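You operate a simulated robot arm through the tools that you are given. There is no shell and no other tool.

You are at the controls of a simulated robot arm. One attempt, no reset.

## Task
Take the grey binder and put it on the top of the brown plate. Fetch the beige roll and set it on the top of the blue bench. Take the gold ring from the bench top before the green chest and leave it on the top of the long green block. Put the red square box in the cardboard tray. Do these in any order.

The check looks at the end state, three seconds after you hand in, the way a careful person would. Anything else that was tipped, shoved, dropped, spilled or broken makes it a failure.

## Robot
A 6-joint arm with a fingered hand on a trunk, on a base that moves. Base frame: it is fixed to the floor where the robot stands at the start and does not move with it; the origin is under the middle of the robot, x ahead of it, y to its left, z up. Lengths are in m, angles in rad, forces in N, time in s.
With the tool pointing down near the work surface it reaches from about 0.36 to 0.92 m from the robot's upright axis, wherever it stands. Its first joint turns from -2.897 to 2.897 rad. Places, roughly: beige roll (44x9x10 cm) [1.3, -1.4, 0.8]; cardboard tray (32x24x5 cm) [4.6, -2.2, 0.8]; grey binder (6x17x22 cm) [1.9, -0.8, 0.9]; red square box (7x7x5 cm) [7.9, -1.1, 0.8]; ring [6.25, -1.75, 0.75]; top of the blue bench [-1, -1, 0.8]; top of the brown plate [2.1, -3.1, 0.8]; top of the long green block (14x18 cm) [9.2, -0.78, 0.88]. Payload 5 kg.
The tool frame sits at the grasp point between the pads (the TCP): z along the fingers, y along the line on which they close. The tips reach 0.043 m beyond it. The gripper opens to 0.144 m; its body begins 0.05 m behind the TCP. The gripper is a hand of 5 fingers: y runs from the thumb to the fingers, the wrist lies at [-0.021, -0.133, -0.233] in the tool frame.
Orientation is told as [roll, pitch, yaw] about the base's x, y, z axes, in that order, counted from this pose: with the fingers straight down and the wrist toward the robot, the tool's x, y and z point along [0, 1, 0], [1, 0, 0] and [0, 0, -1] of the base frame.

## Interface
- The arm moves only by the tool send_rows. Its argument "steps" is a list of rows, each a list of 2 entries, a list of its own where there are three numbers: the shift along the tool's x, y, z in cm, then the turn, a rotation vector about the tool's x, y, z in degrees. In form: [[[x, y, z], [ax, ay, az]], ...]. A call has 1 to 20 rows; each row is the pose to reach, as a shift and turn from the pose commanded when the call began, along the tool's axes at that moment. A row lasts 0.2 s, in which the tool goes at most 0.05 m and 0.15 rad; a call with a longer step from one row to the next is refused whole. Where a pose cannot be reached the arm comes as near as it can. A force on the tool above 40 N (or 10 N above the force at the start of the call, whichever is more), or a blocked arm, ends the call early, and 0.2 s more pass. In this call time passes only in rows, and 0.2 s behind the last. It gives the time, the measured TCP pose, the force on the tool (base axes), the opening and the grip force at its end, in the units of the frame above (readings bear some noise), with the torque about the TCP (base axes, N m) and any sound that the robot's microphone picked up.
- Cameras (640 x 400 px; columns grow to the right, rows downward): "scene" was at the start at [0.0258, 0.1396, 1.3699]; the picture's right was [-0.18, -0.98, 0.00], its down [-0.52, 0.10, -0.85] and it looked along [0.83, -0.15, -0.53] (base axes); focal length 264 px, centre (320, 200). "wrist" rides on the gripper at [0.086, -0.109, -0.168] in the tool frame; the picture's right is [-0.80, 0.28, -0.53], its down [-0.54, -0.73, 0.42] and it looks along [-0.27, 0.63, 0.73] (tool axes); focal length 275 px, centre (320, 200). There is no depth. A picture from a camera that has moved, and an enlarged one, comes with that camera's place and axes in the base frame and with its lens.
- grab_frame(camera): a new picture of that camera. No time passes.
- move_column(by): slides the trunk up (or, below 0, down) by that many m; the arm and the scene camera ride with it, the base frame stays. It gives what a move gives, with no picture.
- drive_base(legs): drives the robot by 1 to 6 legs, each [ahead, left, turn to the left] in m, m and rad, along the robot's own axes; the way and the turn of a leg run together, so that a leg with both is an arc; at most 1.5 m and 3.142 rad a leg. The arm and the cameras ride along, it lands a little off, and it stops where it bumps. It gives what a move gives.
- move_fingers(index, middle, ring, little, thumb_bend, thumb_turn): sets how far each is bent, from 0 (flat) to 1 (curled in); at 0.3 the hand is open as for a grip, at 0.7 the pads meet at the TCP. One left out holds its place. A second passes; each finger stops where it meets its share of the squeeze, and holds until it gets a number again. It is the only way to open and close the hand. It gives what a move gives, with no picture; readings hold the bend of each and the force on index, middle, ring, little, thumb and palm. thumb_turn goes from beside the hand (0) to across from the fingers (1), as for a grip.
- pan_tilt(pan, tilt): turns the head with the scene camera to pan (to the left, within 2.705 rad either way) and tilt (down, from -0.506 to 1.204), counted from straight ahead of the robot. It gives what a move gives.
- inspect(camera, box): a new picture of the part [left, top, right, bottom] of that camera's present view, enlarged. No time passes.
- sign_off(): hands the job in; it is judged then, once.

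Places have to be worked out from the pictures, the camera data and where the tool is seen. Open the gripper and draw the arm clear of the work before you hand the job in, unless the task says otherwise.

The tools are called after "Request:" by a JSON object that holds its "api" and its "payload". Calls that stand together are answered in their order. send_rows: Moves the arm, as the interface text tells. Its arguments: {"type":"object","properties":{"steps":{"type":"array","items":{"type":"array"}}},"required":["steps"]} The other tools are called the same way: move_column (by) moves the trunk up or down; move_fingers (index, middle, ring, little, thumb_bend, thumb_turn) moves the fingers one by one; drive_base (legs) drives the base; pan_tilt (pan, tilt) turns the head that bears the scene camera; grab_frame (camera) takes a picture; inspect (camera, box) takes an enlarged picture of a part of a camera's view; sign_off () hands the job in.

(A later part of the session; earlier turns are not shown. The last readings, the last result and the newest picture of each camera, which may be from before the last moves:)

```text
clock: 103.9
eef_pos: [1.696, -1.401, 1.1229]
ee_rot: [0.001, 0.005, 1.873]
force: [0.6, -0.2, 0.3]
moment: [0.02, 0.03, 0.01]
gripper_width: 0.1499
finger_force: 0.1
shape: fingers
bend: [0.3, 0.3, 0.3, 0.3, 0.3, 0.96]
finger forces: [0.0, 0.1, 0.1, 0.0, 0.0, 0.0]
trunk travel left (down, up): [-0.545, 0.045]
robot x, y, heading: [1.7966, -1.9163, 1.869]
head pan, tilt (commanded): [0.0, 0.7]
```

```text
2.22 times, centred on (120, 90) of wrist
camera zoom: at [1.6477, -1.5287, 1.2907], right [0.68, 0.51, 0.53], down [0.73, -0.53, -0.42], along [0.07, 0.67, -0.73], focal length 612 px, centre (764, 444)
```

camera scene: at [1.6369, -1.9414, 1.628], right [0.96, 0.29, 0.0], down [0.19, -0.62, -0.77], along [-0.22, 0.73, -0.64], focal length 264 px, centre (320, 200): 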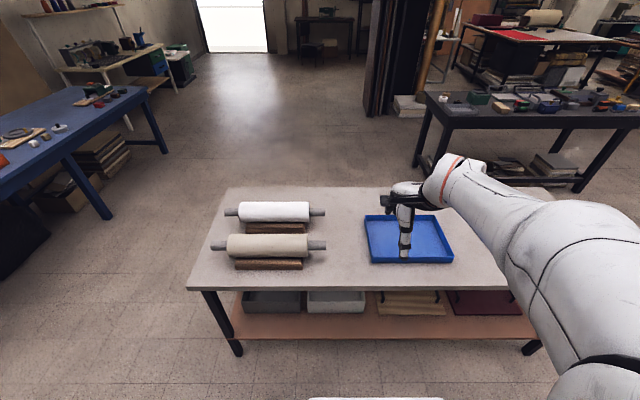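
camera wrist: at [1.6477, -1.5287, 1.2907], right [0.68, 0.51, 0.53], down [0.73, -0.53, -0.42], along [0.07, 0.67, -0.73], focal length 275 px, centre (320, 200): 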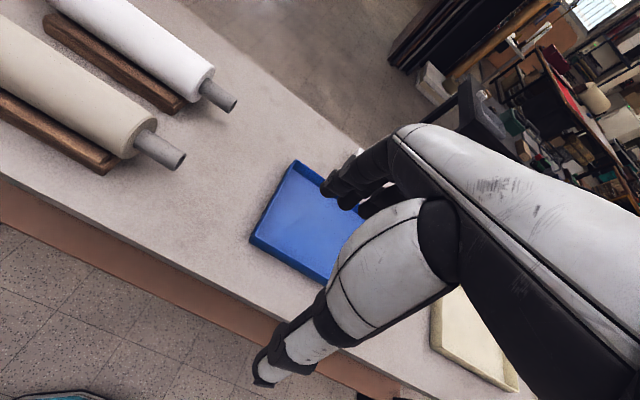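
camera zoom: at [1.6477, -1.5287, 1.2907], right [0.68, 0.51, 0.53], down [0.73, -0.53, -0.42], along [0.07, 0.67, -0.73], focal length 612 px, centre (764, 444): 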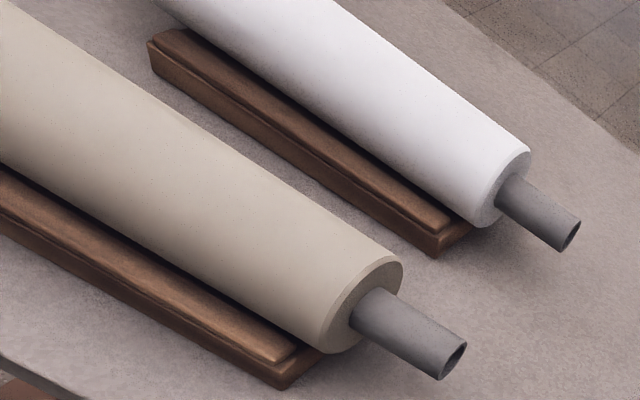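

The roll rests on a separate-looking cradle; I estimate its axis from (1.034,-1.422) to (1.462,-1.288) at z≈0.83, centre (1.25,-1.357). I drive to stand opposite it at about (1.445,-1.977).

Request:
{"api": "drive_base", "payload": {"legs": [[0.0456, 0.3515, 0]]}}

Request:
{"api": "grab_frame", "payload": {"camera": "scene"}}

Request:
{"api": "grab_frame", "payload": {"camera": "wrist"}}

```text
clock: 106.2
eef_pos: [1.3478, -1.459, 1.1241]
ee_rot: [0.001, 0.006, 1.869]
force: [-0.3, -1.0, 0.6]
moment: [-0.02, 0.0, -0.02]
gripper_width: 0.1498
finger_force: 0.2
shape: fingers
bend: [0.3, 0.3, 0.3, 0.3, 0.3, 0.96]
finger forces: [0.0, 0.0, 0.0, 0.0, 0.0, 0.1]
trunk travel left (down, up): [-0.545, 0.045]
robot x, y, heading: [1.4444, -1.9764, 1.867]
head pan, tilt (commanded): [0.0, 0.7]
```

```text
taken
camera scene: at [1.2867, -1.9998, 1.6279], right [0.96, 0.29, 0.0], down [0.19, -0.62, -0.76], along [-0.22, 0.73, -0.64], focal length 264 px, centre (320, 200)
```

scene: 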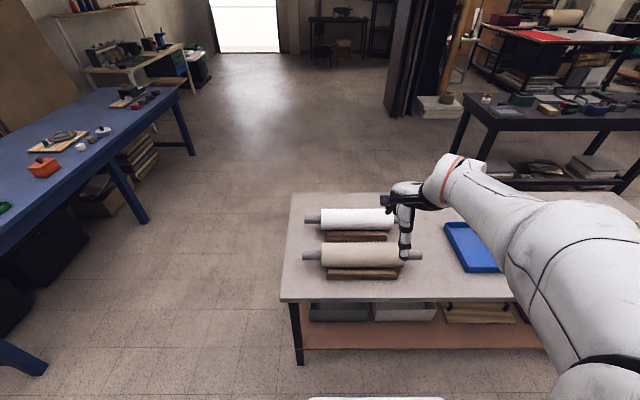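

```text
taken
camera wrist: at [1.2982, -1.5871, 1.2906], right [0.68, 0.51, 0.53], down [0.73, -0.53, -0.42], along [0.07, 0.67, -0.73], focal length 275 px, centre (320, 200)
```

wrist: 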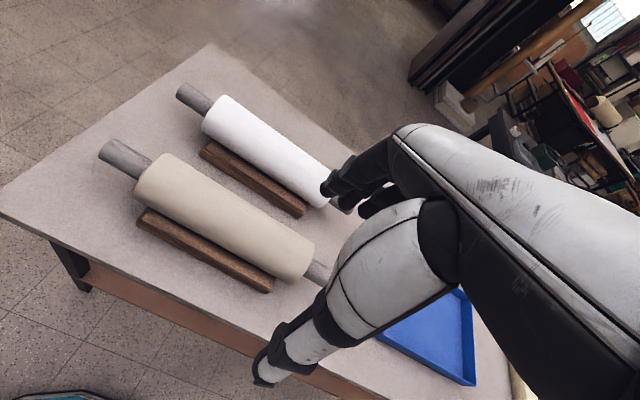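

I enlarge the roll in both views again from this closer place to refine its axis.

Request:
{"api": "inspect", "payload": {"camera": "scene", "box": [290, 195, 430, 290]}}

Request:
{"api": "inspect", "payload": {"camera": "wrist", "box": [80, 70, 340, 300]}}

```text
4.21 times, centred on (360, 242) of scene
camera zoom: at [1.2867, -1.9998, 1.6279], right [0.96, 0.29, 0.0], down [0.19, -0.62, -0.76], along [-0.22, 0.73, -0.64], focal length 1114 px, centre (152, 21)
```

zoom: 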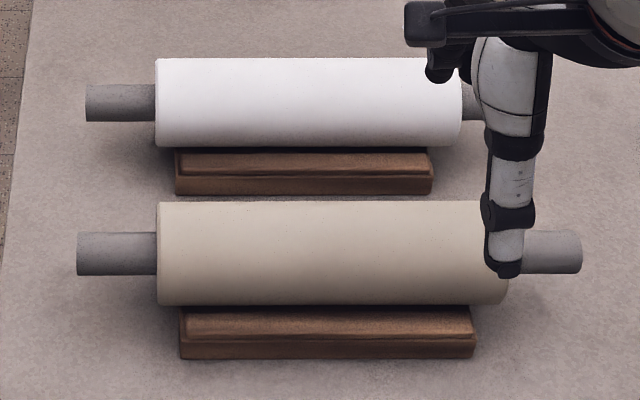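

```text
1.74 times, centred on (210, 185) of wrist
camera zoom: at [1.2982, -1.5871, 1.2906], right [0.68, 0.51, 0.53], down [0.73, -0.53, -0.42], along [0.07, 0.67, -0.73], focal length 479 px, centre (511, 226)
```

zoom: 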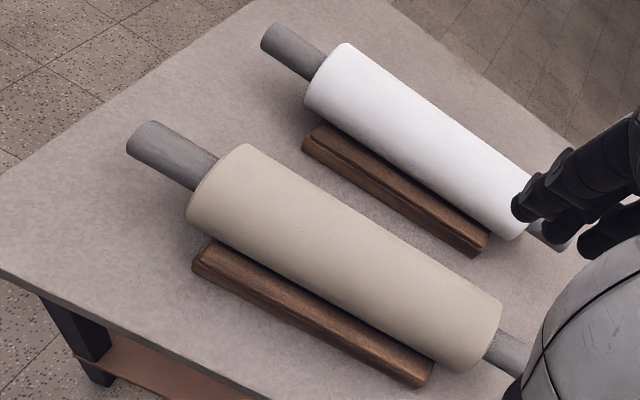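

Refined roll centre: (1.256,-1.357,0.834), axis at 0.296 rad, radius ≈0.045. I move over it and lower to about z=0.96, above the roll's top.

Request:
{"api": "send_rows", "payload": {"steps": [[[1.45, 3.1, 0], [0, 0, 0.05]], [[2.9, 6.2, 0], [0, 0, 0.1]], [[4.3, 9.3, 0], [0, 0, 0.15]], [[5.78, 12.45, 0], [0, 0, 0.15]], [[5.78, 12.45, 4], [0, 0, 0.15]], [[5.78, 12.45, 8], [0, 0, 0.15]], [[5.78, 12.45, 12], [0, 0, 0.15]], [[5.78, 12.45, 16], [0, 0, 0.15]]]}}

Request:
{"api": "grab_frame", "payload": {"camera": "wrist"}}

Request:
{"api": "inspect", "payload": {"camera": "scene", "box": [280, 170, 440, 290]}}

```text
clock: 108.0
eef_pos: [1.2554, -1.3558, 0.961]
ee_rot: [-0.001, 0.004, 1.87]
force: [-0.4, 0.1, 0.1]
moment: [-0.01, -0.01, -0.01]
gripper_width: 0.1499
finger_force: 0.1
shape: fingers
bend: [0.3, 0.3, 0.3, 0.3, 0.3, 0.96]
finger forces: [0.0, 0.0, 0.1, 0.0, 0.0, 0.1]
trunk travel left (down, up): [-0.545, 0.045]
robot x, y, heading: [1.4439, -1.9774, 1.861]
head pan, tilt (commanded): [0.0, 0.7]
```

```text
taken
camera wrist: at [1.2065, -1.4828, 1.1287], right [0.68, 0.51, 0.53], down [0.73, -0.54, -0.42], along [0.07, 0.68, -0.73], focal length 275 px, centre (320, 200)
```

wrist: 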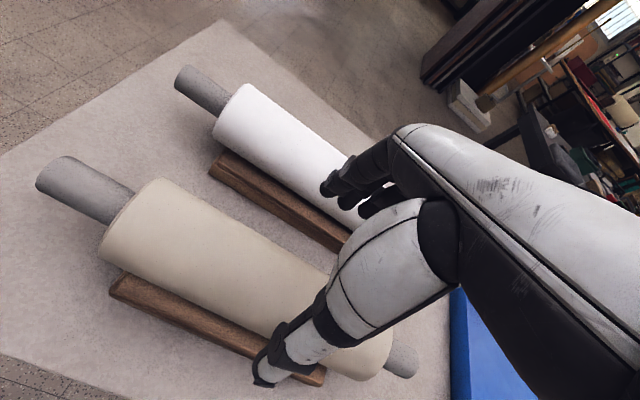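

```text
3.33 times, centred on (360, 230) of scene
camera zoom: at [1.2869, -1.9993, 1.628], right [0.96, 0.29, 0.0], down [0.19, -0.62, -0.76], along [-0.22, 0.73, -0.64], focal length 882 px, centre (187, 100)
```

zoom: 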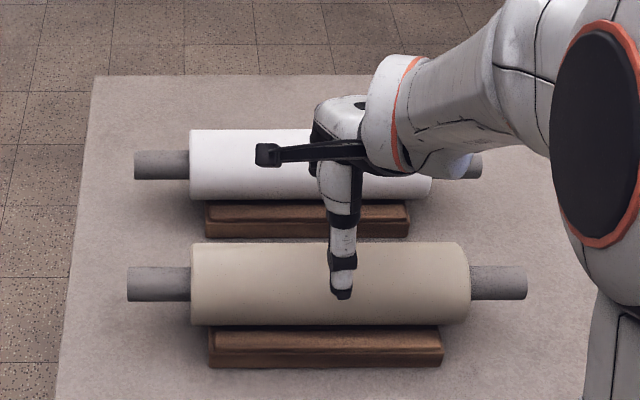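

The hand is centred and the thumb will pass in front of the roll. I descend to z≈0.845 so the digits straddle the roll.

Request:
{"api": "send_rows", "payload": {"steps": [[[0, 0, 3], [0, 0, 0]], [[0, 0, 6], [0, 0, 0]], [[0, 0, 9], [0, 0, 0]], [[0, 0, 11.6], [0, 0, 0]]]}}

Request:
{"api": "inspect", "payload": {"camera": "scene", "box": [280, 170, 440, 290]}}

Request:
{"api": "grab_frame", "payload": {"camera": "wrist"}}

```text
clock: 109.0
eef_pos: [1.2441, -1.3807, 0.8363]
ee_rot: [-0.017, 0.07, 2.063]
force: [-2.0, 7.3, 7.0]
moment: [0.48, 0.41, 0.03]
gripper_width: 0.1569
finger_force: 3.8
shape: fingers
bend: [0.28, 0.29, 0.3, 0.3, 0.3, 0.96]
finger forces: [6.4, 1.1, 0.0, 0.1, 0.0, 0.0]
out of reach, approached as far as the arm can: row 2, 3
trunk travel left (down, up): [-0.545, 0.045]
robot x, y, heading: [1.4458, -1.9788, 1.863]
head pan, tilt (commanded): [0.0, 0.7]
```

```text
3.33 times, centred on (360, 230) of scene
camera zoom: at [1.2873, -1.9989, 1.6284], right [0.96, 0.29, 0.0], down [0.19, -0.62, -0.76], along [-0.22, 0.73, -0.64], focal length 882 px, centre (187, 100)
```

zoom: 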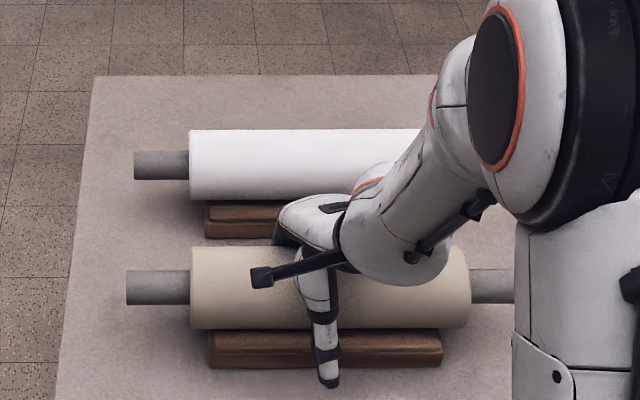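

```text
taken
camera wrist: at [1.2126, -1.5081, 1.0085], right [0.54, 0.65, 0.53], down [0.84, -0.4, -0.36], along [-0.03, 0.64, -0.77], focal length 275 px, centre (320, 200)
```

wrist: 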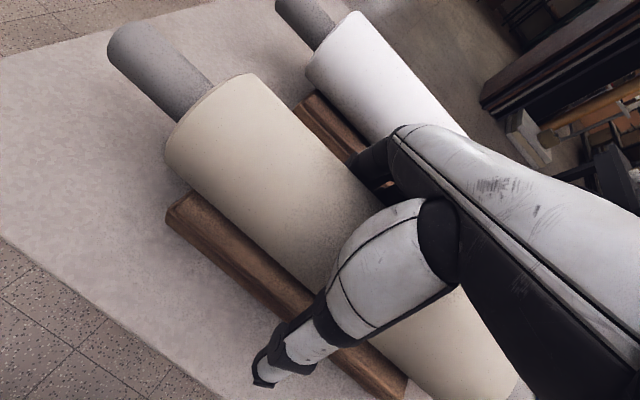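

Rows 2–3 were out of reach and the hand swung a little off (yaw 2.06), with the index touching the roll. I send a null step to see where the arm settles.

Request:
{"api": "send_rows", "payload": {"steps": [[[0, 0, 0], [0, 0, 0]]]}}

Request:
{"api": "inspect", "payload": {"camera": "scene", "box": [280, 170, 440, 290]}}

```text
clock: 109.4
eef_pos: [1.2558, -1.3612, 0.8411]
ee_rot: [-0.041, 0.013, 1.949]
force: [3.7, 1.9, 0.6]
moment: [-0.28, 0.32, -0.32]
gripper_width: 0.1501
finger_force: 0.0
shape: fingers
bend: [0.3, 0.3, 0.3, 0.3, 0.3, 0.96]
finger forces: [0.0, 0.0, 0.1, 0.0, 0.0, 0.1]
trunk travel left (down, up): [-0.545, 0.045]
robot x, y, heading: [1.4452, -1.9739, 1.867]
head pan, tilt (commanded): [0.0, 0.7]
```

```text
3.33 times, centred on (360, 230) of scene
camera zoom: at [1.2868, -1.9997, 1.6278], right [0.96, 0.29, 0.0], down [0.19, -0.62, -0.76], along [-0.22, 0.73, -0.64], focal length 882 px, centre (187, 100)
```

zoom: 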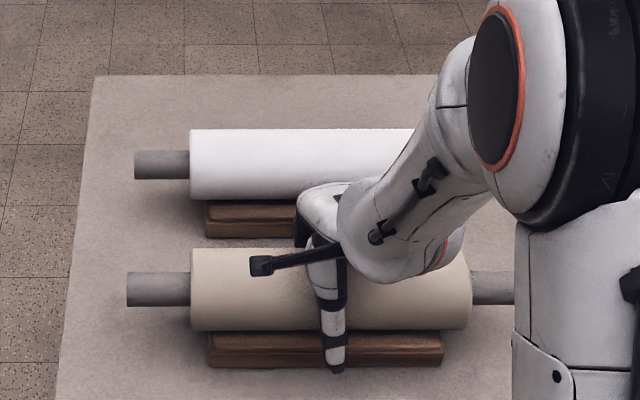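

It is converging toward the commanded pose. One more null step to let it settle.

Request:
{"api": "send_rows", "payload": {"steps": [[[0, 0, 0], [0, 0, 0]], [[0, 0, 0], [0, 0, 0]]]}}

Request:
{"api": "inspect", "payload": {"camera": "scene", "box": [280, 170, 440, 290]}}

Request:
{"api": "grab_frame", "payload": {"camera": "wrist"}}

```text
clock: 110.0
eef_pos: [1.2551, -1.3571, 0.8437]
ee_rot: [0.004, 0.004, 1.869]
force: [-0.3, -0.5, 0.8]
moment: [0.03, -0.02, -0.05]
gripper_width: 0.1501
finger_force: 0.2
shape: fingers
bend: [0.3, 0.3, 0.3, 0.3, 0.3, 0.96]
finger forces: [0.0, 0.0, 0.0, 0.0, 0.0, 0.1]
trunk travel left (down, up): [-0.545, 0.045]
robot x, y, heading: [1.4436, -1.9807, 1.866]
head pan, tilt (commanded): [0.0, 0.7]
```

```text
3.33 times, centred on (360, 230) of scene
camera zoom: at [1.287, -1.9997, 1.6279], right [0.96, 0.29, 0.0], down [0.19, -0.62, -0.76], along [-0.22, 0.73, -0.64], focal length 882 px, centre (187, 100)
```

zoom: 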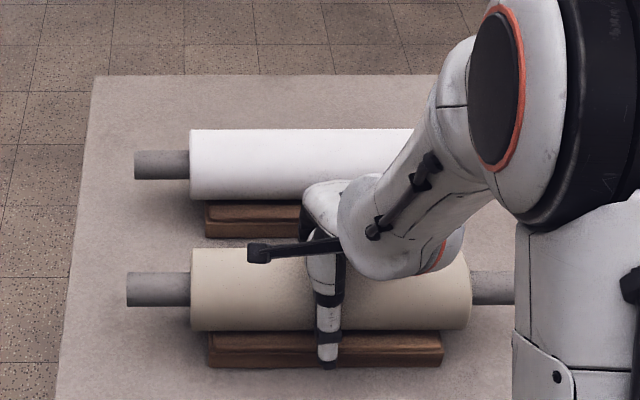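

```text
taken
camera wrist: at [1.2057, -1.485, 1.0117], right [0.68, 0.51, 0.53], down [0.73, -0.54, -0.42], along [0.07, 0.67, -0.74], focal length 275 px, centre (320, 200)
```

wrist: 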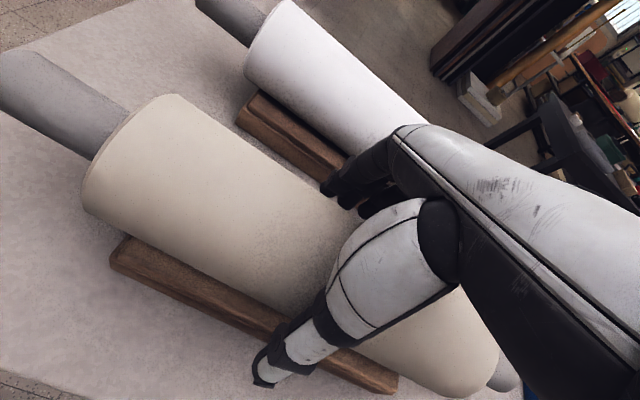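

The hand is now correctly placed around the roll with no contact. I close the fingers on it.

Request:
{"api": "move_fingers", "payload": {"index": 0.7, "middle": 0.7, "ring": 0.7, "little": 0.7, "thumb_bend": 0.7}}

Request:
{"api": "inspect", "payload": {"camera": "scene", "box": [280, 170, 440, 290]}}

Request:
{"api": "grab_frame", "payload": {"camera": "wrist"}}

```text
clock: 111.0
eef_pos: [1.2536, -1.355, 0.8475]
ee_rot: [0.002, -0.002, 1.87]
force: [-4.8, 11.8, 22.9]
moment: [1.82, 0.44, 0.87]
gripper_width: 0.0894
finger_force: 50.7
shape: fingers
bend: [0.46, 0.47, 0.54, 0.52, 0.58, 0.97]
finger forces: [13.2, 33.8, 9.4, 13.0, 31.8, 0.1]
trunk travel left (down, up): [-0.545, 0.045]
robot x, y, heading: [1.4472, -1.9778, 1.867]
head pan, tilt (commanded): [0.0, 0.7]
```

```text
3.33 times, centred on (360, 230) of scene
camera zoom: at [1.287, -2.0003, 1.6282], right [0.96, 0.29, 0.0], down [0.19, -0.62, -0.77], along [-0.22, 0.73, -0.64], focal length 882 px, centre (187, 100)
```

zoom: 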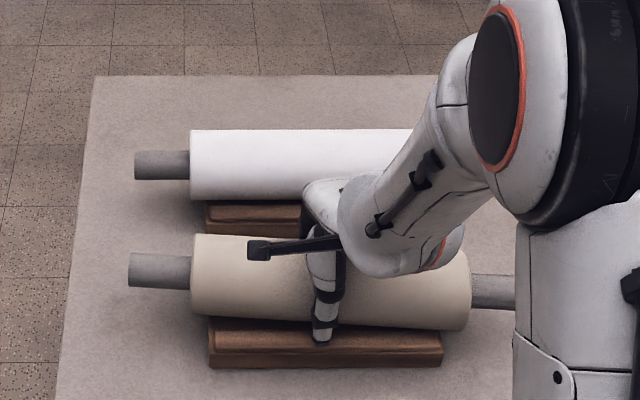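

```text
taken
camera wrist: at [1.205, -1.4837, 1.0142], right [0.68, 0.5, 0.53], down [0.73, -0.53, -0.43], along [0.07, 0.68, -0.73], focal length 275 px, centre (320, 200)
```

wrist: 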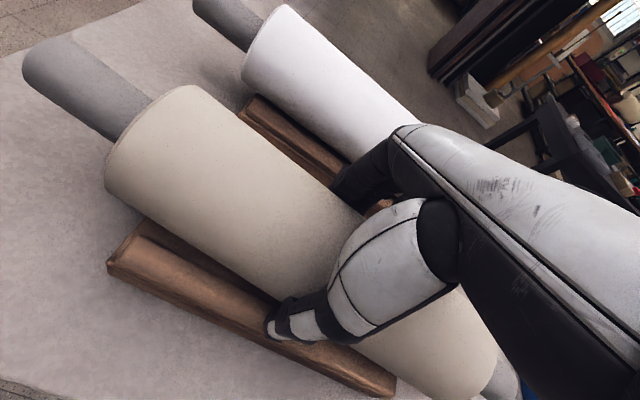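

The grip has closed at 0.089 m with the roll turned a few degrees on its cradle; there is some upward reaction. I lift 2 cm slowly and check.

Request:
{"api": "send_rows", "payload": {"steps": [[[0, 0, -0.5], [0, 0, 0]], [[0, 0, -1.0], [0, 0, 0]], [[0, 0, -1.5], [0, 0, 0]], [[0, 0, -2.0], [0, 0, 0]]]}}

Request:
{"api": "inspect", "payload": {"camera": "scene", "box": [280, 170, 440, 290]}}

Request:
{"api": "grab_frame", "payload": {"camera": "wrist"}}

```text
clock: 112.0
eef_pos: [1.2549, -1.3598, 0.8632]
ee_rot: [0.001, 0.009, 1.869]
force: [0.6, 0.2, -10.9]
moment: [0.04, 0.02, -0.01]
gripper_width: 0.0877
finger_force: 34.2
shape: fingers
bend: [0.46, 0.53, 0.55, 0.53, 0.59, 0.96]
finger forces: [14.1, 1.1, 8.8, 10.5, 33.1, 0.1]
trunk travel left (down, up): [-0.545, 0.045]
robot x, y, heading: [1.4477, -1.9814, 1.867]
head pan, tilt (commanded): [0.0, 0.7]
```

```text
3.33 times, centred on (360, 230) of scene
camera zoom: at [1.2869, -1.9993, 1.6279], right [0.96, 0.29, 0.0], down [0.19, -0.62, -0.76], along [-0.22, 0.73, -0.64], focal length 882 px, centre (187, 100)
```

zoom: 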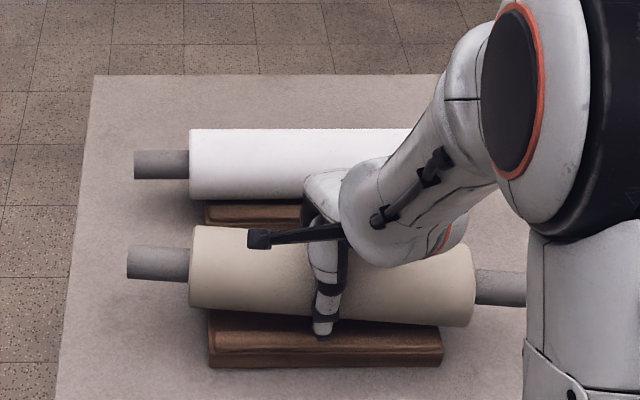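

```text
taken
camera wrist: at [1.2055, -1.4868, 1.032], right [0.68, 0.51, 0.53], down [0.73, -0.54, -0.42], along [0.07, 0.67, -0.74], focal length 275 px, centre (320, 200)
```

wrist: 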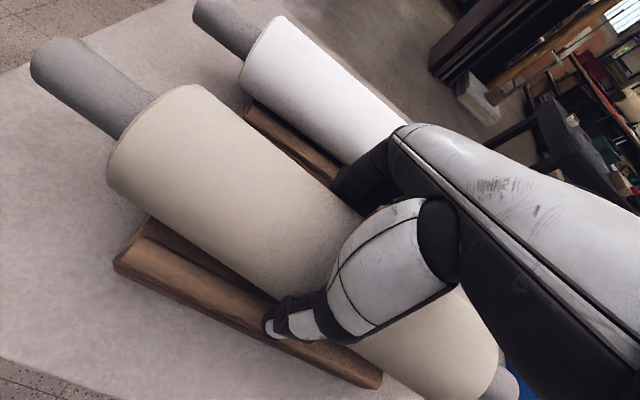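

The roll is lifted off (about 11 N) and its cradle stays on the table. I tighten the grip slightly and raise with the trunk by 4 cm rather than the arm, to avoid another joint flip.

Request:
{"api": "move_fingers", "payload": {"index": 0.75, "middle": 0.8, "ring": 0.8, "little": 0.8, "thumb_bend": 0.8}}

Request:
{"api": "move_column", "payload": {"by": 0.044}}

Request:
{"api": "grab_frame", "payload": {"camera": "scene"}}

Request:
{"api": "grab_frame", "payload": {"camera": "wrist"}}

```text
clock: 113.0
eef_pos: [1.2541, -1.3584, 0.8646]
ee_rot: [-0.002, 0.005, 1.871]
force: [-0.3, 0.3, -10.1]
moment: [0.15, 0.05, -0.01]
gripper_width: 0.0788
finger_force: 39.8
shape: fingers
bend: [0.71, 0.59, 0.61, 0.6, 0.64, 0.95]
finger forces: [12.6, 9.1, 9.1, 9.9, 38.0, 0.0]
trunk travel left (down, up): [-0.545, 0.045]
robot x, y, heading: [1.4455, -1.9792, 1.866]
head pan, tilt (commanded): [0.0, 0.7]
```

```text
clock: 113.9
eef_pos: [1.2543, -1.3572, 0.9085]
ee_rot: [0.0, 0.005, 1.869]
force: [0.2, 0.6, -11.5]
moment: [0.12, 0.07, 0.01]
gripper_width: 0.079
finger_force: 39.6
shape: fingers
bend: [0.71, 0.59, 0.61, 0.6, 0.64, 0.95]
finger forces: [12.5, 9.1, 9.2, 9.9, 38.1, 0.1]
trunk travel left (down, up): [-0.589, 0.001]
robot x, y, heading: [1.4461, -1.9766, 1.866]
head pan, tilt (commanded): [0.0, 0.7]
```

```text
taken
camera scene: at [1.2866, -1.9986, 1.6719], right [0.96, 0.29, 0.0], down [0.19, -0.62, -0.76], along [-0.22, 0.73, -0.64], focal length 264 px, centre (320, 200)
```

scene: 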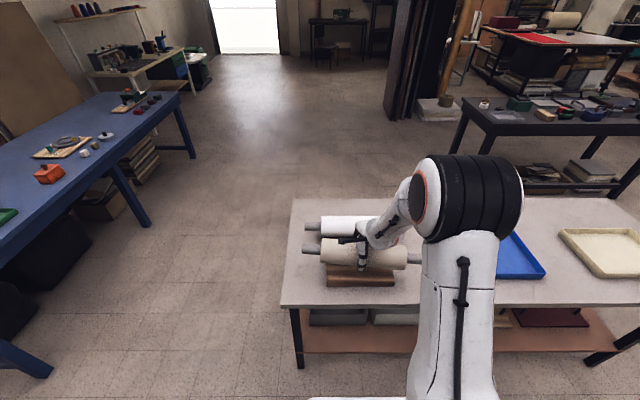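

```text
taken
camera wrist: at [1.2048, -1.4856, 1.0768], right [0.68, 0.51, 0.53], down [0.73, -0.54, -0.42], along [0.07, 0.67, -0.74], focal length 275 px, centre (320, 200)
```

wrist: 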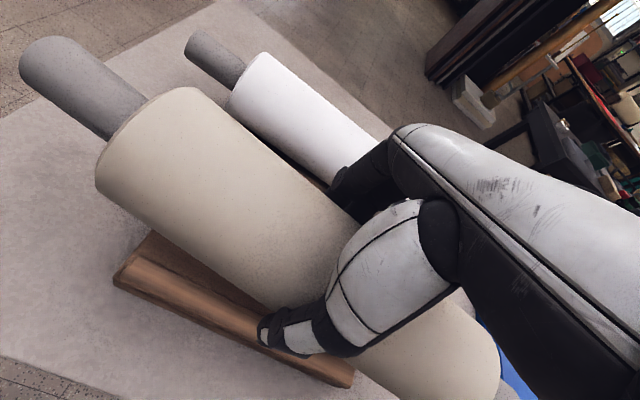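

The roll is held firmly with 38 N. I back the robot 0.4 m away from the table so the roll is over the open aisle.

Request:
{"api": "drive_base", "payload": {"legs": [[-0.4, 0, 0]]}}

Request:
{"api": "grab_frame", "payload": {"camera": "scene"}}

Request:
{"api": "grab_frame", "payload": {"camera": "wrist"}}

```text
clock: 116.4
eef_pos: [1.3745, -1.7483, 0.9098]
ee_rot: [0.0, 0.005, 1.866]
force: [0.2, -0.2, -11.3]
moment: [0.17, 0.01, 0.0]
gripper_width: 0.0788
finger_force: 39.4
shape: fingers
bend: [0.71, 0.59, 0.61, 0.6, 0.64, 0.95]
finger forces: [12.4, 9.1, 9.1, 9.9, 38.1, 0.0]
trunk travel left (down, up): [-0.589, 0.001]
robot x, y, heading: [1.563, -2.3721, 1.863]
head pan, tilt (commanded): [0.0, 0.7]
```

```text
taken
camera scene: at [1.4048, -2.3898, 1.6719], right [0.96, 0.29, 0.0], down [0.19, -0.62, -0.76], along [-0.22, 0.73, -0.64], focal length 264 px, centre (320, 200)
```

scene: 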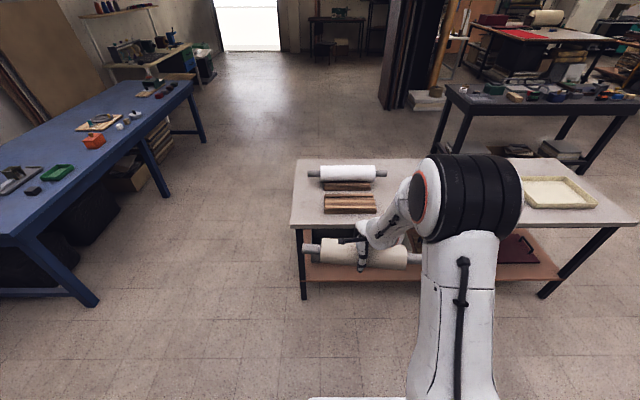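

```text
taken
camera wrist: at [1.3242, -1.8763, 1.0772], right [0.68, 0.51, 0.53], down [0.73, -0.54, -0.42], along [0.07, 0.67, -0.74], focal length 275 px, centre (320, 200)
```

wrist: 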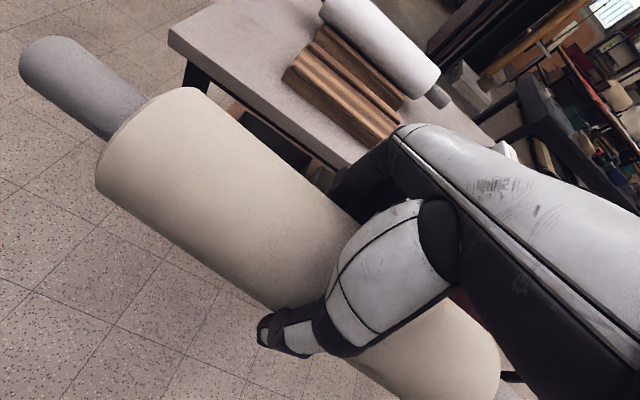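

The roll is clear of the table and the cradle stayed in place. In the open aisle I raise the arm 6 cm in small steps to see that it follows smoothly.

Request:
{"api": "send_rows", "payload": {"steps": [[[0, 0, -2], [0, 0, 0]], [[0, 0, -4], [0, 0, 0]], [[0, 0, -6], [0, 0, 0]]]}}

```text
clock: 117.2
eef_pos: [1.3654, -1.7447, 0.9554]
ee_rot: [0.09, 0.001, 1.765]
force: [-0.8, -0.8, -11.1]
moment: [0.23, 0.18, -0.24]
gripper_width: 0.0788
finger_force: 38.6
shape: fingers
bend: [0.71, 0.59, 0.61, 0.6, 0.64, 0.95]
finger forces: [12.5, 8.9, 8.9, 8.7, 37.1, 0.0]
out of reach, approached as far as the arm can: row 2, 3
trunk travel left (down, up): [-0.589, 0.001]
robot x, y, heading: [1.5648, -2.3708, 1.86]
head pan, tilt (commanded): [0.0, 0.7]
```

Again a swing near this height. I send null steps to let the arm settle and read the pose.

Request:
{"api": "send_rows", "payload": {"steps": [[[0, 0, 0], [0, 0, 0]], [[0, 0, 0], [0, 0, 0]], [[0, 0, 0], [0, 0, 0]]]}}

Request:
{"api": "grab_frame", "payload": {"camera": "scene"}}

```text
clock: 118.0
eef_pos: [1.3711, -1.7487, 0.9546]
ee_rot: [0.006, 0.001, 1.869]
force: [-0.2, -0.5, -10.7]
moment: [0.17, 0.09, 0.0]
gripper_width: 0.0786
finger_force: 38.9
shape: fingers
bend: [0.71, 0.6, 0.61, 0.6, 0.64, 0.95]
finger forces: [12.2, 9.2, 8.8, 9.8, 37.3, 0.1]
trunk travel left (down, up): [-0.589, 0.001]
robot x, y, heading: [1.564, -2.3695, 1.862]
head pan, tilt (commanded): [0.0, 0.7]
```

```text
taken
camera scene: at [1.4047, -2.3893, 1.6719], right [0.96, 0.29, 0.0], down [0.19, -0.62, -0.76], along [-0.22, 0.73, -0.64], focal length 264 px, centre (320, 200)
```

scene: 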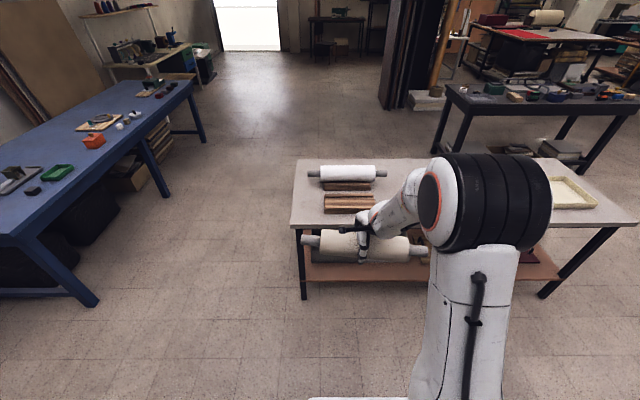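

It settled at z≈0.955 with the proper orientation; the trouble is the arm being folded so close. I extend outward 10 cm in small steps, where the arm has worked well before.

Request:
{"api": "send_rows", "payload": {"steps": [[[0, 2, 0], [0, 0, 0]], [[0, 4, 0], [0, 0, 0]], [[0, 6, 0], [0, 0, 0]], [[0, 8, 0], [0, 0, 0]], [[0, 10, 0], [0, 0, 0]]]}}

```text
clock: 119.2
eef_pos: [1.3439, -1.6513, 0.9558]
ee_rot: [-0.001, 0.008, 1.866]
force: [0.6, -1.4, -12.0]
moment: [0.14, 0.06, -0.02]
gripper_width: 0.0787
finger_force: 37.6
shape: fingers
bend: [0.71, 0.6, 0.61, 0.6, 0.64, 0.95]
finger forces: [12.1, 8.9, 8.8, 9.8, 37.1, 0.0]
out of reach, approached as far as the arm can: row 1
trunk travel left (down, up): [-0.589, 0.001]
robot x, y, heading: [1.5628, -2.3672, 1.862]
head pan, tilt (commanded): [0.0, 0.7]
```

Smooth at this extension. Now I raise 8 cm here.

Request:
{"api": "send_rows", "payload": {"steps": [[[0, 0, -2], [0, 0, 0]], [[0, 0, -4], [0, 0, 0]], [[0, 0, -6], [0, 0, 0]], [[0, 0, -8], [0, 0, 0]]]}}

Request:
{"api": "grab_frame", "payload": {"camera": "scene"}}

Request:
{"api": "grab_frame", "payload": {"camera": "wrist"}}

```text
clock: 120.2
eef_pos: [1.3435, -1.6518, 1.0353]
ee_rot: [0.0, 0.005, 1.866]
force: [1.1, -1.4, -11.8]
moment: [0.19, 0.05, 0.0]
gripper_width: 0.0788
finger_force: 38.1
shape: fingers
bend: [0.71, 0.6, 0.61, 0.6, 0.64, 0.95]
finger forces: [12.2, 9.0, 8.7, 9.7, 36.9, 0.0]
trunk travel left (down, up): [-0.589, 0.001]
robot x, y, heading: [1.5652, -2.3658, 1.862]
head pan, tilt (commanded): [0.0, 0.7]
```

```text
taken
camera scene: at [1.4048, -2.3897, 1.6719], right [0.96, 0.29, 0.0], down [0.19, -0.62, -0.76], along [-0.22, 0.73, -0.64], focal length 264 px, centre (320, 200)
```

scene: 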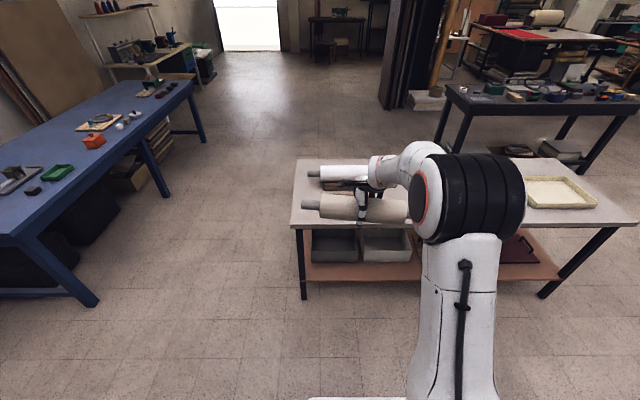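

```text
taken
camera wrist: at [1.2933, -1.78, 1.204], right [0.68, 0.51, 0.53], down [0.73, -0.54, -0.42], along [0.07, 0.67, -0.74], focal length 275 px, centre (320, 200)
```

wrist: 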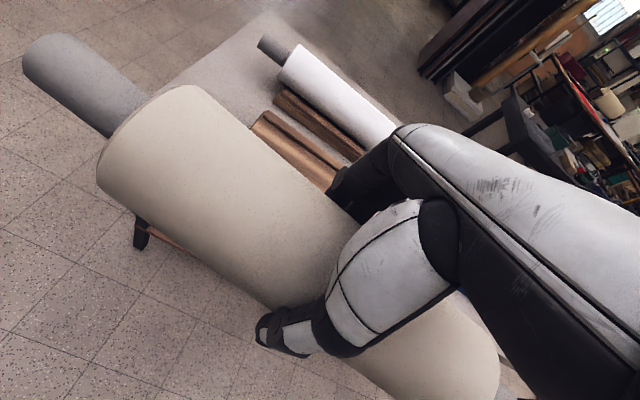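

The roll rides at z≈1.035 with its axis square to the heading. I strafe left out past the table's end and then drive forward about 2.2 m to the area before the blue bench.

Request:
{"api": "drive_base", "payload": {"legs": [[0, 0.72, 0], [1.09, 0, 0]]}}

Request:
{"api": "grab_frame", "payload": {"camera": "scene"}}

```text
clock: 129.3
eef_pos: [0.3095, -0.8386, 1.0354]
ee_rot: [-0.001, 0.007, 1.884]
force: [0.6, 0.0, -10.7]
moment: [0.14, 0.06, 0.01]
gripper_width: 0.0787
finger_force: 38.0
shape: fingers
bend: [0.71, 0.6, 0.61, 0.6, 0.64, 0.95]
finger forces: [12.2, 9.2, 8.6, 9.6, 36.5, 0.1]
trunk travel left (down, up): [-0.589, 0.001]
robot x, y, heading: [0.5386, -1.5493, 1.883]
head pan, tilt (commanded): [0.0, 0.7]
```

```text
taken
camera scene: at [0.3826, -1.5742, 1.6719], right [0.95, 0.3, 0.0], down [0.2, -0.61, -0.76], along [-0.23, 0.73, -0.64], focal length 264 px, centre (320, 200)
```

scene: 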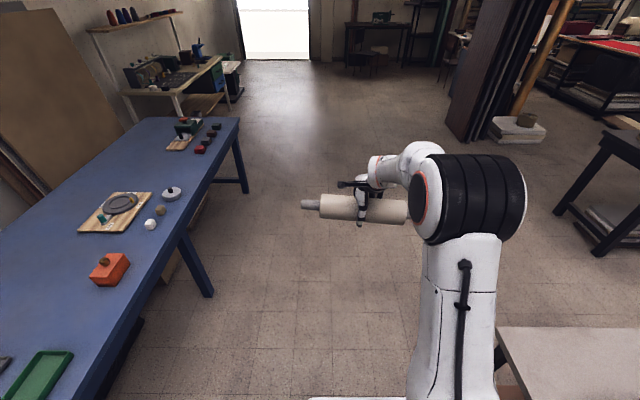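

The bench is clearly visible with a free stretch beyond the plate board. I drive forward another 1.09 m.

Request:
{"api": "drive_base", "payload": {"legs": [[1.09, 0, 0]]}}

Request:
{"api": "pan_tilt", "payload": {"pan": 1.2, "tilt": 0.6}}

Request:
{"api": "grab_frame", "payload": {"camera": "scene"}}

```text
clock: 134.9
eef_pos: [0.0178, 0.2051, 1.0353]
ee_rot: [0.0, 0.006, 1.852]
force: [-0.1, -0.3, -10.4]
moment: [0.1, 0.06, -0.03]
gripper_width: 0.0785
finger_force: 38.0
shape: fingers
bend: [0.71, 0.6, 0.61, 0.6, 0.64, 0.95]
finger forces: [12.2, 9.1, 8.9, 9.5, 36.7, 0.0]
trunk travel left (down, up): [-0.589, 0.001]
robot x, y, heading: [0.2301, -0.5186, 1.846]
head pan, tilt (commanded): [0.0, 0.7]
```

```text
clock: 136.3
eef_pos: [0.0172, 0.2035, 1.0352]
ee_rot: [0.0, 0.006, 1.852]
force: [1.2, 0.6, -10.6]
moment: [0.13, 0.07, -0.02]
gripper_width: 0.0786
finger_force: 38.1
shape: fingers
bend: [0.71, 0.6, 0.61, 0.6, 0.64, 0.95]
finger forces: [12.2, 9.1, 8.6, 9.5, 36.7, 0.0]
trunk travel left (down, up): [-0.589, 0.001]
robot x, y, heading: [0.2306, -0.5184, 1.849]
head pan, tilt (commanded): [1.201, 0.6]
```

```text
taken
camera scene: at [0.0045, -0.6074, 1.6806], right [0.09, 1.0, 0.0], down [0.56, -0.05, -0.82], along [-0.82, 0.08, -0.57], focal length 264 px, centre (320, 200)
```

scene: 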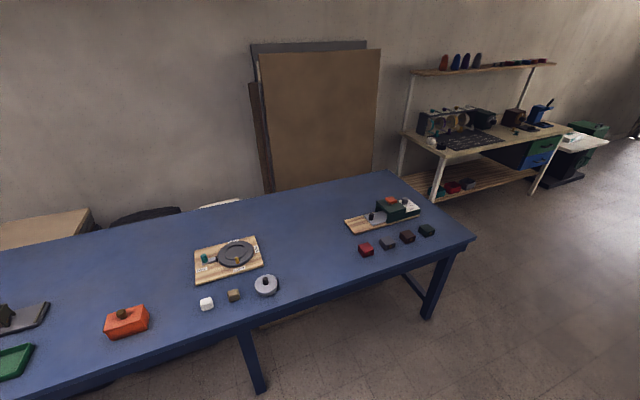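

The free band on the bench is s≈1.18–1.56 m from its far corner; I plan the roll's centre at about (-0.92,-0.58) with its axis across the bench. I swing the arm left on an arc at constant height in open space, first half.

Request:
{"api": "send_rows", "payload": {"steps": [[[4.38, -0.23, 0], [0, 0, 0]], [[8.74, -0.71, 0], [0, 0, 0]], [[13.07, -1.44, 0], [0, 0, 0]], [[17.34, -2.42, 0], [0, 0, 0]], [[21.55, -3.66, 0], [0, 0, 0]], [[25.67, -5.13, 0], [0, 0, 0]], [[29.7, -6.84, 0], [0, 0, 0]], [[33.62, -8.78, 0], [0, 0, 0]], [[37.42, -10.94, 0], [0, 0, 0]], [[41.08, -13.32, 0], [0, 0, 0]]]}}

Request:
{"api": "grab_frame", "payload": {"camera": "scene"}}

```text
clock: 138.5
eef_pos: [-0.3426, -0.0393, 1.0385]
ee_rot: [-0.001, 0.005, 1.849]
force: [0.0, 0.1, -11.3]
moment: [0.16, 0.02, 0.03]
gripper_width: 0.079
finger_force: 38.9
shape: fingers
bend: [0.71, 0.6, 0.62, 0.61, 0.64, 0.95]
finger forces: [11.9, 9.3, 8.9, 9.6, 36.8, 0.0]
trunk travel left (down, up): [-0.589, 0.001]
robot x, y, heading: [0.2318, -0.5119, 1.846]
head pan, tilt (commanded): [1.201, 0.6]
```

```text
taken
camera scene: at [0.0033, -0.6086, 1.6804], right [0.09, 1.0, 0.0], down [0.56, -0.05, -0.82], along [-0.82, 0.08, -0.57], focal length 264 px, centre (320, 200)
```

scene: 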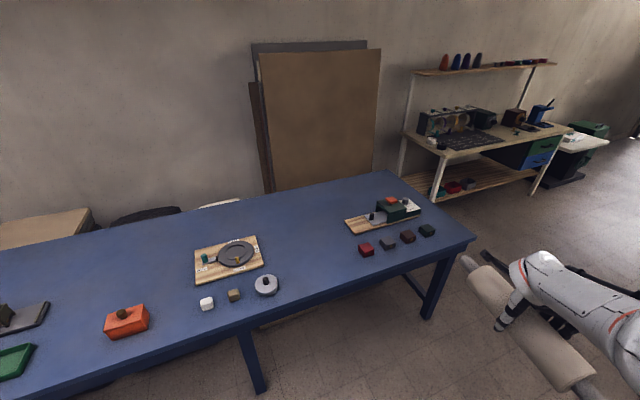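

The arm follows smoothly. I complete the second half of the arc so the roll sits to the robot's left in line with the free band.

Request:
{"api": "send_rows", "payload": {"steps": [[[3.51, -2.59, 0], [0, 0, 0]], [[6.87, -5.38, 0], [0, 0, 0]], [[10.05, -8.35, 0], [0, 0, 0]], [[13.06, -11.51, 0], [0, 0, 0]], [[15.87, -14.84, 0], [0, 0, 0]], [[18.48, -18.32, 0], [0, 0, 0]], [[20.88, -21.94, 0], [0, 0, 0]], [[23.07, -25.7, 0], [0, 0, 0]], [[25.03, -29.57, 0], [0, 0, 0]], [[26.76, -33.55, 0], [0, 0, 0]]]}}

Request:
{"api": "grab_frame", "payload": {"camera": "scene"}}

Request:
{"api": "grab_frame", "payload": {"camera": "wrist"}}

```text
clock: 140.7
eef_pos: [-0.5042, -0.4371, 1.0377]
ee_rot: [-0.001, 0.005, 1.851]
force: [1.3, -0.1, -10.5]
moment: [0.15, 0.05, -0.02]
gripper_width: 0.0787
finger_force: 38.2
shape: fingers
bend: [0.71, 0.6, 0.62, 0.61, 0.64, 0.95]
finger forces: [12.1, 9.5, 8.9, 9.5, 36.9, 0.0]
trunk travel left (down, up): [-0.589, 0.001]
robot x, y, heading: [0.2298, -0.516, 1.848]
head pan, tilt (commanded): [1.201, 0.6]
```

```text
taken
camera scene: at [0.0035, -0.6095, 1.6803], right [0.09, 1.0, 0.0], down [0.56, -0.05, -0.82], along [-0.82, 0.08, -0.57], focal length 264 px, centre (320, 200)
```

scene: 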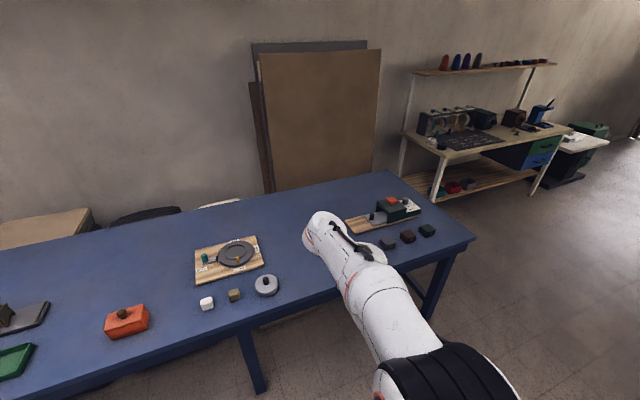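

```text
taken
camera wrist: at [-0.5557, -0.5639, 1.2068], right [0.69, 0.5, 0.53], down [0.72, -0.55, -0.42], along [0.09, 0.67, -0.74], focal length 275 px, centre (320, 200)
```

wrist: 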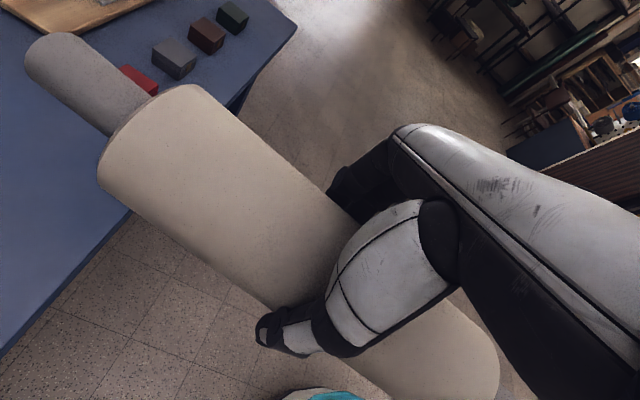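

The roll is now to the robot's left at z≈1.04, in line with the band. I enlarge the wrist view to determine the roll's axis direction in the hand from its silhouette edges.

Request:
{"api": "inspect", "payload": {"camera": "wrist", "box": [0, 20, 340, 230]}}

Request:
{"api": "inspect", "payload": {"camera": "wrist", "box": [220, 230, 540, 400]}}

```text
1.88 times, centred on (170, 125) of wrist
camera zoom: at [-0.5557, -0.5639, 1.2068], right [0.69, 0.5, 0.53], down [0.72, -0.55, -0.42], along [0.09, 0.67, -0.74], focal length 518 px, centre (602, 341)
```

zoom: 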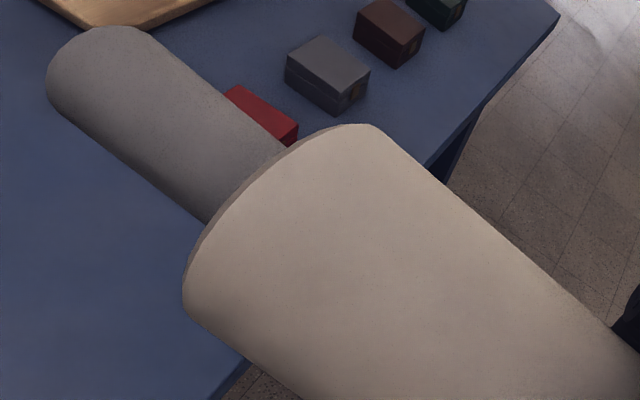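

```text
2.00 times, centred on (380, 315) of wrist
camera zoom: at [-0.5557, -0.5639, 1.2068], right [0.69, 0.5, 0.53], down [0.72, -0.55, -0.42], along [0.09, 0.67, -0.74], focal length 551 px, centre (200, -30)
```

zoom: 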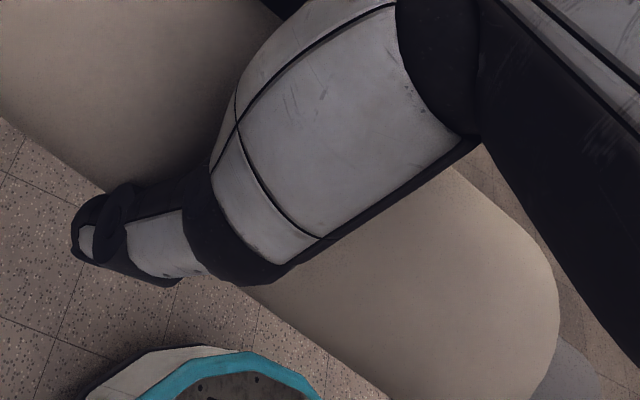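

From the silhouettes the roll's axis lies at TCP height, ~1.7 cm toward the thumb, level within about 1°, and yawed 0.15 rad from tool x. I yaw the hand by +0.17 rad to align it with the bench depth, then strafe left 0.417 m to bring it over the bench.

Request:
{"api": "send_rows", "payload": {"steps": [[[0, 0, 0], [0, 0, -3.3]], [[0, 0, 0], [0, 0, -6.6]], [[0, 0, 0], [0, 0, -9.8]]]}}

Request:
{"api": "drive_base", "payload": {"legs": [[-0.005, 0.417, 0]]}}

Request:
{"api": "grab_frame", "payload": {"camera": "scene"}}

Request:
{"api": "grab_frame", "payload": {"camera": "wrist"}}

```text
clock: 141.5
eef_pos: [-0.5037, -0.4363, 1.0382]
ee_rot: [0.001, 0.007, 2.024]
force: [0.7, 0.7, -11.1]
moment: [0.12, 0.05, -0.02]
gripper_width: 0.0787
finger_force: 39.1
shape: fingers
bend: [0.71, 0.6, 0.62, 0.61, 0.64, 0.95]
finger forces: [12.2, 9.5, 8.9, 9.5, 36.8, 0.0]
trunk travel left (down, up): [-0.589, 0.001]
robot x, y, heading: [0.2294, -0.5139, 1.843]
head pan, tilt (commanded): [1.201, 0.6]
```

```text
clock: 144.1
eef_pos: [-0.9169, -0.5706, 1.0371]
ee_rot: [-0.001, 0.006, 2.034]
force: [-0.4, -1.1, -10.8]
moment: [0.19, 0.04, -0.02]
gripper_width: 0.0788
finger_force: 38.1
shape: fingers
bend: [0.71, 0.6, 0.62, 0.61, 0.64, 0.95]
finger forces: [12.1, 9.5, 8.9, 9.3, 36.7, 0.1]
trunk travel left (down, up): [-0.589, 0.001]
robot x, y, heading: [-0.181, -0.641, 1.863]
head pan, tilt (commanded): [1.201, 0.6]
```

```text
taken
camera scene: at [-0.4062, -0.7363, 1.6803], right [0.08, 1.0, 0.0], down [0.56, -0.04, -0.82], along [-0.82, 0.07, -0.57], focal length 264 px, centre (320, 200)
```

scene: 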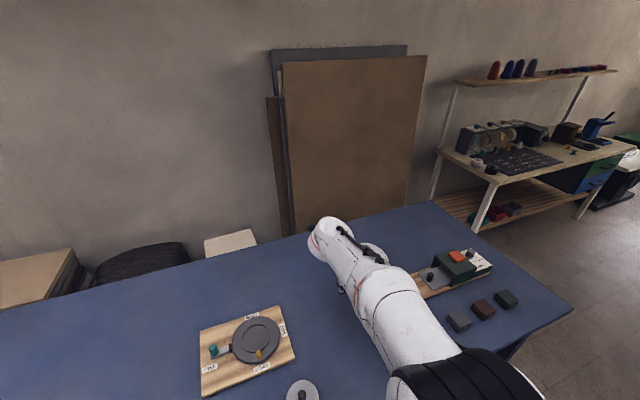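

```text
taken
camera wrist: at [-0.9433, -0.704, 1.2058], right [0.58, 0.61, 0.53], down [0.81, -0.41, -0.42], along [-0.04, 0.68, -0.74], focal length 275 px, centre (320, 200)
```

wrist: 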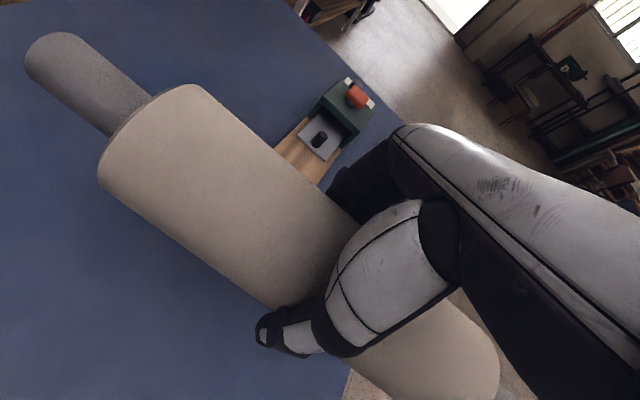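

The roll is over the free band (s≈1.36, depth ≈0.29). I lower with the trunk, which leaves the arm's joints unchanged: first 12 cm.

Request:
{"api": "move_column", "payload": {"by": -0.12}}

Request:
{"api": "grab_frame", "payload": {"camera": "wrist"}}

Request:
{"api": "pan_tilt", "payload": {"pan": 1.5, "tilt": 0.9}}

Request:
{"api": "grab_frame", "payload": {"camera": "scene"}}

```text
clock: 145.6
eef_pos: [-0.9153, -0.5698, 0.918]
ee_rot: [0.0, 0.005, 2.034]
force: [0.7, 0.5, -10.4]
moment: [0.13, 0.04, 0.01]
gripper_width: 0.0787
finger_force: 38.0
shape: fingers
bend: [0.71, 0.6, 0.62, 0.61, 0.64, 0.95]
finger forces: [12.0, 9.5, 8.8, 9.4, 36.7, 0.0]
trunk travel left (down, up): [-0.469, 0.121]
robot x, y, heading: [-0.1816, -0.6422, 1.86]
head pan, tilt (commanded): [1.201, 0.6]
```

```text
taken
camera wrist: at [-0.9428, -0.704, 1.0863], right [0.58, 0.61, 0.53], down [0.81, -0.41, -0.42], along [-0.04, 0.68, -0.74], focal length 275 px, centre (320, 200)
```

wrist: 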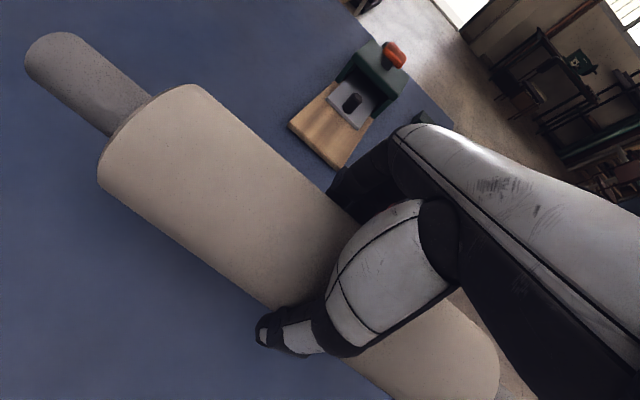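

```text
clock: 146.4
eef_pos: [-0.914, -0.5689, 0.9175]
ee_rot: [-0.001, 0.008, 2.034]
force: [0.1, -0.2, -10.5]
moment: [0.12, 0.08, -0.01]
gripper_width: 0.0787
finger_force: 38.6
shape: fingers
bend: [0.71, 0.6, 0.62, 0.61, 0.64, 0.95]
finger forces: [12.1, 9.5, 8.9, 9.3, 36.7, 0.0]
trunk travel left (down, up): [-0.469, 0.121]
robot x, y, heading: [-0.1847, -0.6382, 1.859]
head pan, tilt (commanded): [1.499, 0.901]
```

```text
taken
camera scene: at [-0.3912, -0.7596, 1.5357], right [-0.22, 0.98, 0.0], down [0.77, 0.17, -0.62], along [-0.61, -0.13, -0.78], focal length 264 px, centre (320, 200)
```

scene: 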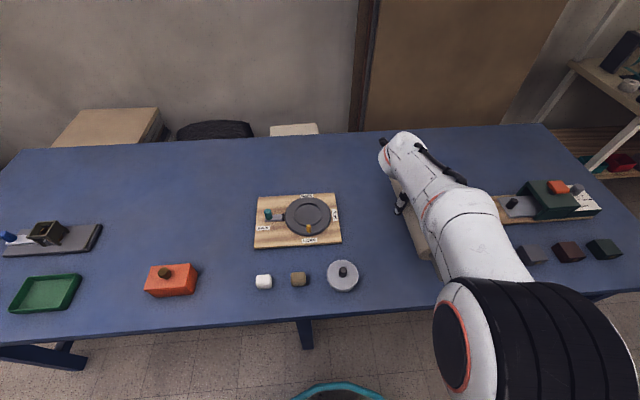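

The roll and thumb are visible beside the arm, well clear of the items on the bench. I keep lowering with the trunk in small steps, watching the force.

Request:
{"api": "move_column", "payload": {"by": -0.03}}

Request:
{"api": "move_column", "payload": {"by": -0.01}}

Request:
{"api": "grab_frame", "payload": {"camera": "wrist"}}

Request:
{"api": "inspect", "payload": {"camera": "scene", "box": [340, 120, 500, 280]}}

```text
clock: 147.2
eef_pos: [-0.9144, -0.5695, 0.8885]
ee_rot: [-0.001, 0.006, 2.034]
force: [-0.8, 0.9, -11.1]
moment: [0.12, 0.1, 0.0]
gripper_width: 0.0789
finger_force: 38.1
shape: fingers
bend: [0.71, 0.6, 0.62, 0.61, 0.64, 0.95]
finger forces: [12.1, 9.5, 8.9, 9.3, 36.7, 0.0]
trunk travel left (down, up): [-0.439, 0.151]
robot x, y, heading: [-0.1836, -0.6398, 1.858]
head pan, tilt (commanded): [1.499, 0.901]
```

```text
clock: 147.7
eef_pos: [-0.9158, -0.5692, 0.8782]
ee_rot: [-0.002, 0.006, 2.035]
force: [0.8, 0.4, -10.6]
moment: [0.12, 0.07, -0.02]
gripper_width: 0.0787
finger_force: 38.2
shape: fingers
bend: [0.71, 0.6, 0.62, 0.61, 0.64, 0.95]
finger forces: [12.1, 9.5, 8.8, 9.3, 36.7, 0.0]
trunk travel left (down, up): [-0.429, 0.161]
robot x, y, heading: [-0.1814, -0.6411, 1.863]
head pan, tilt (commanded): [1.499, 0.901]
```

```text
taken
camera wrist: at [-0.9427, -0.7039, 1.0461], right [0.58, 0.61, 0.53], down [0.81, -0.41, -0.42], along [-0.04, 0.68, -0.74], focal length 275 px, centre (320, 200)
```

wrist: 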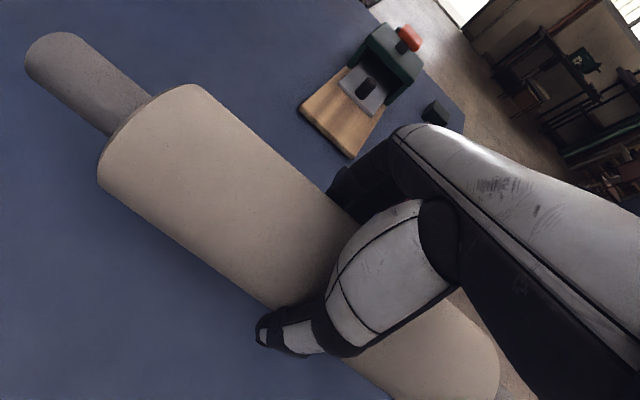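

```text
2.50 times, centred on (420, 200) of scene
camera zoom: at [-0.3909, -0.7596, 1.4956], right [-0.22, 0.98, 0.0], down [0.77, 0.17, -0.62], along [-0.61, -0.13, -0.78], focal length 661 px, centre (70, 200)
```

zoom: 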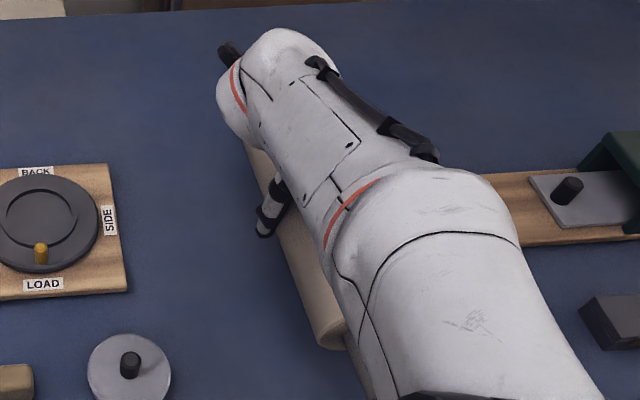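

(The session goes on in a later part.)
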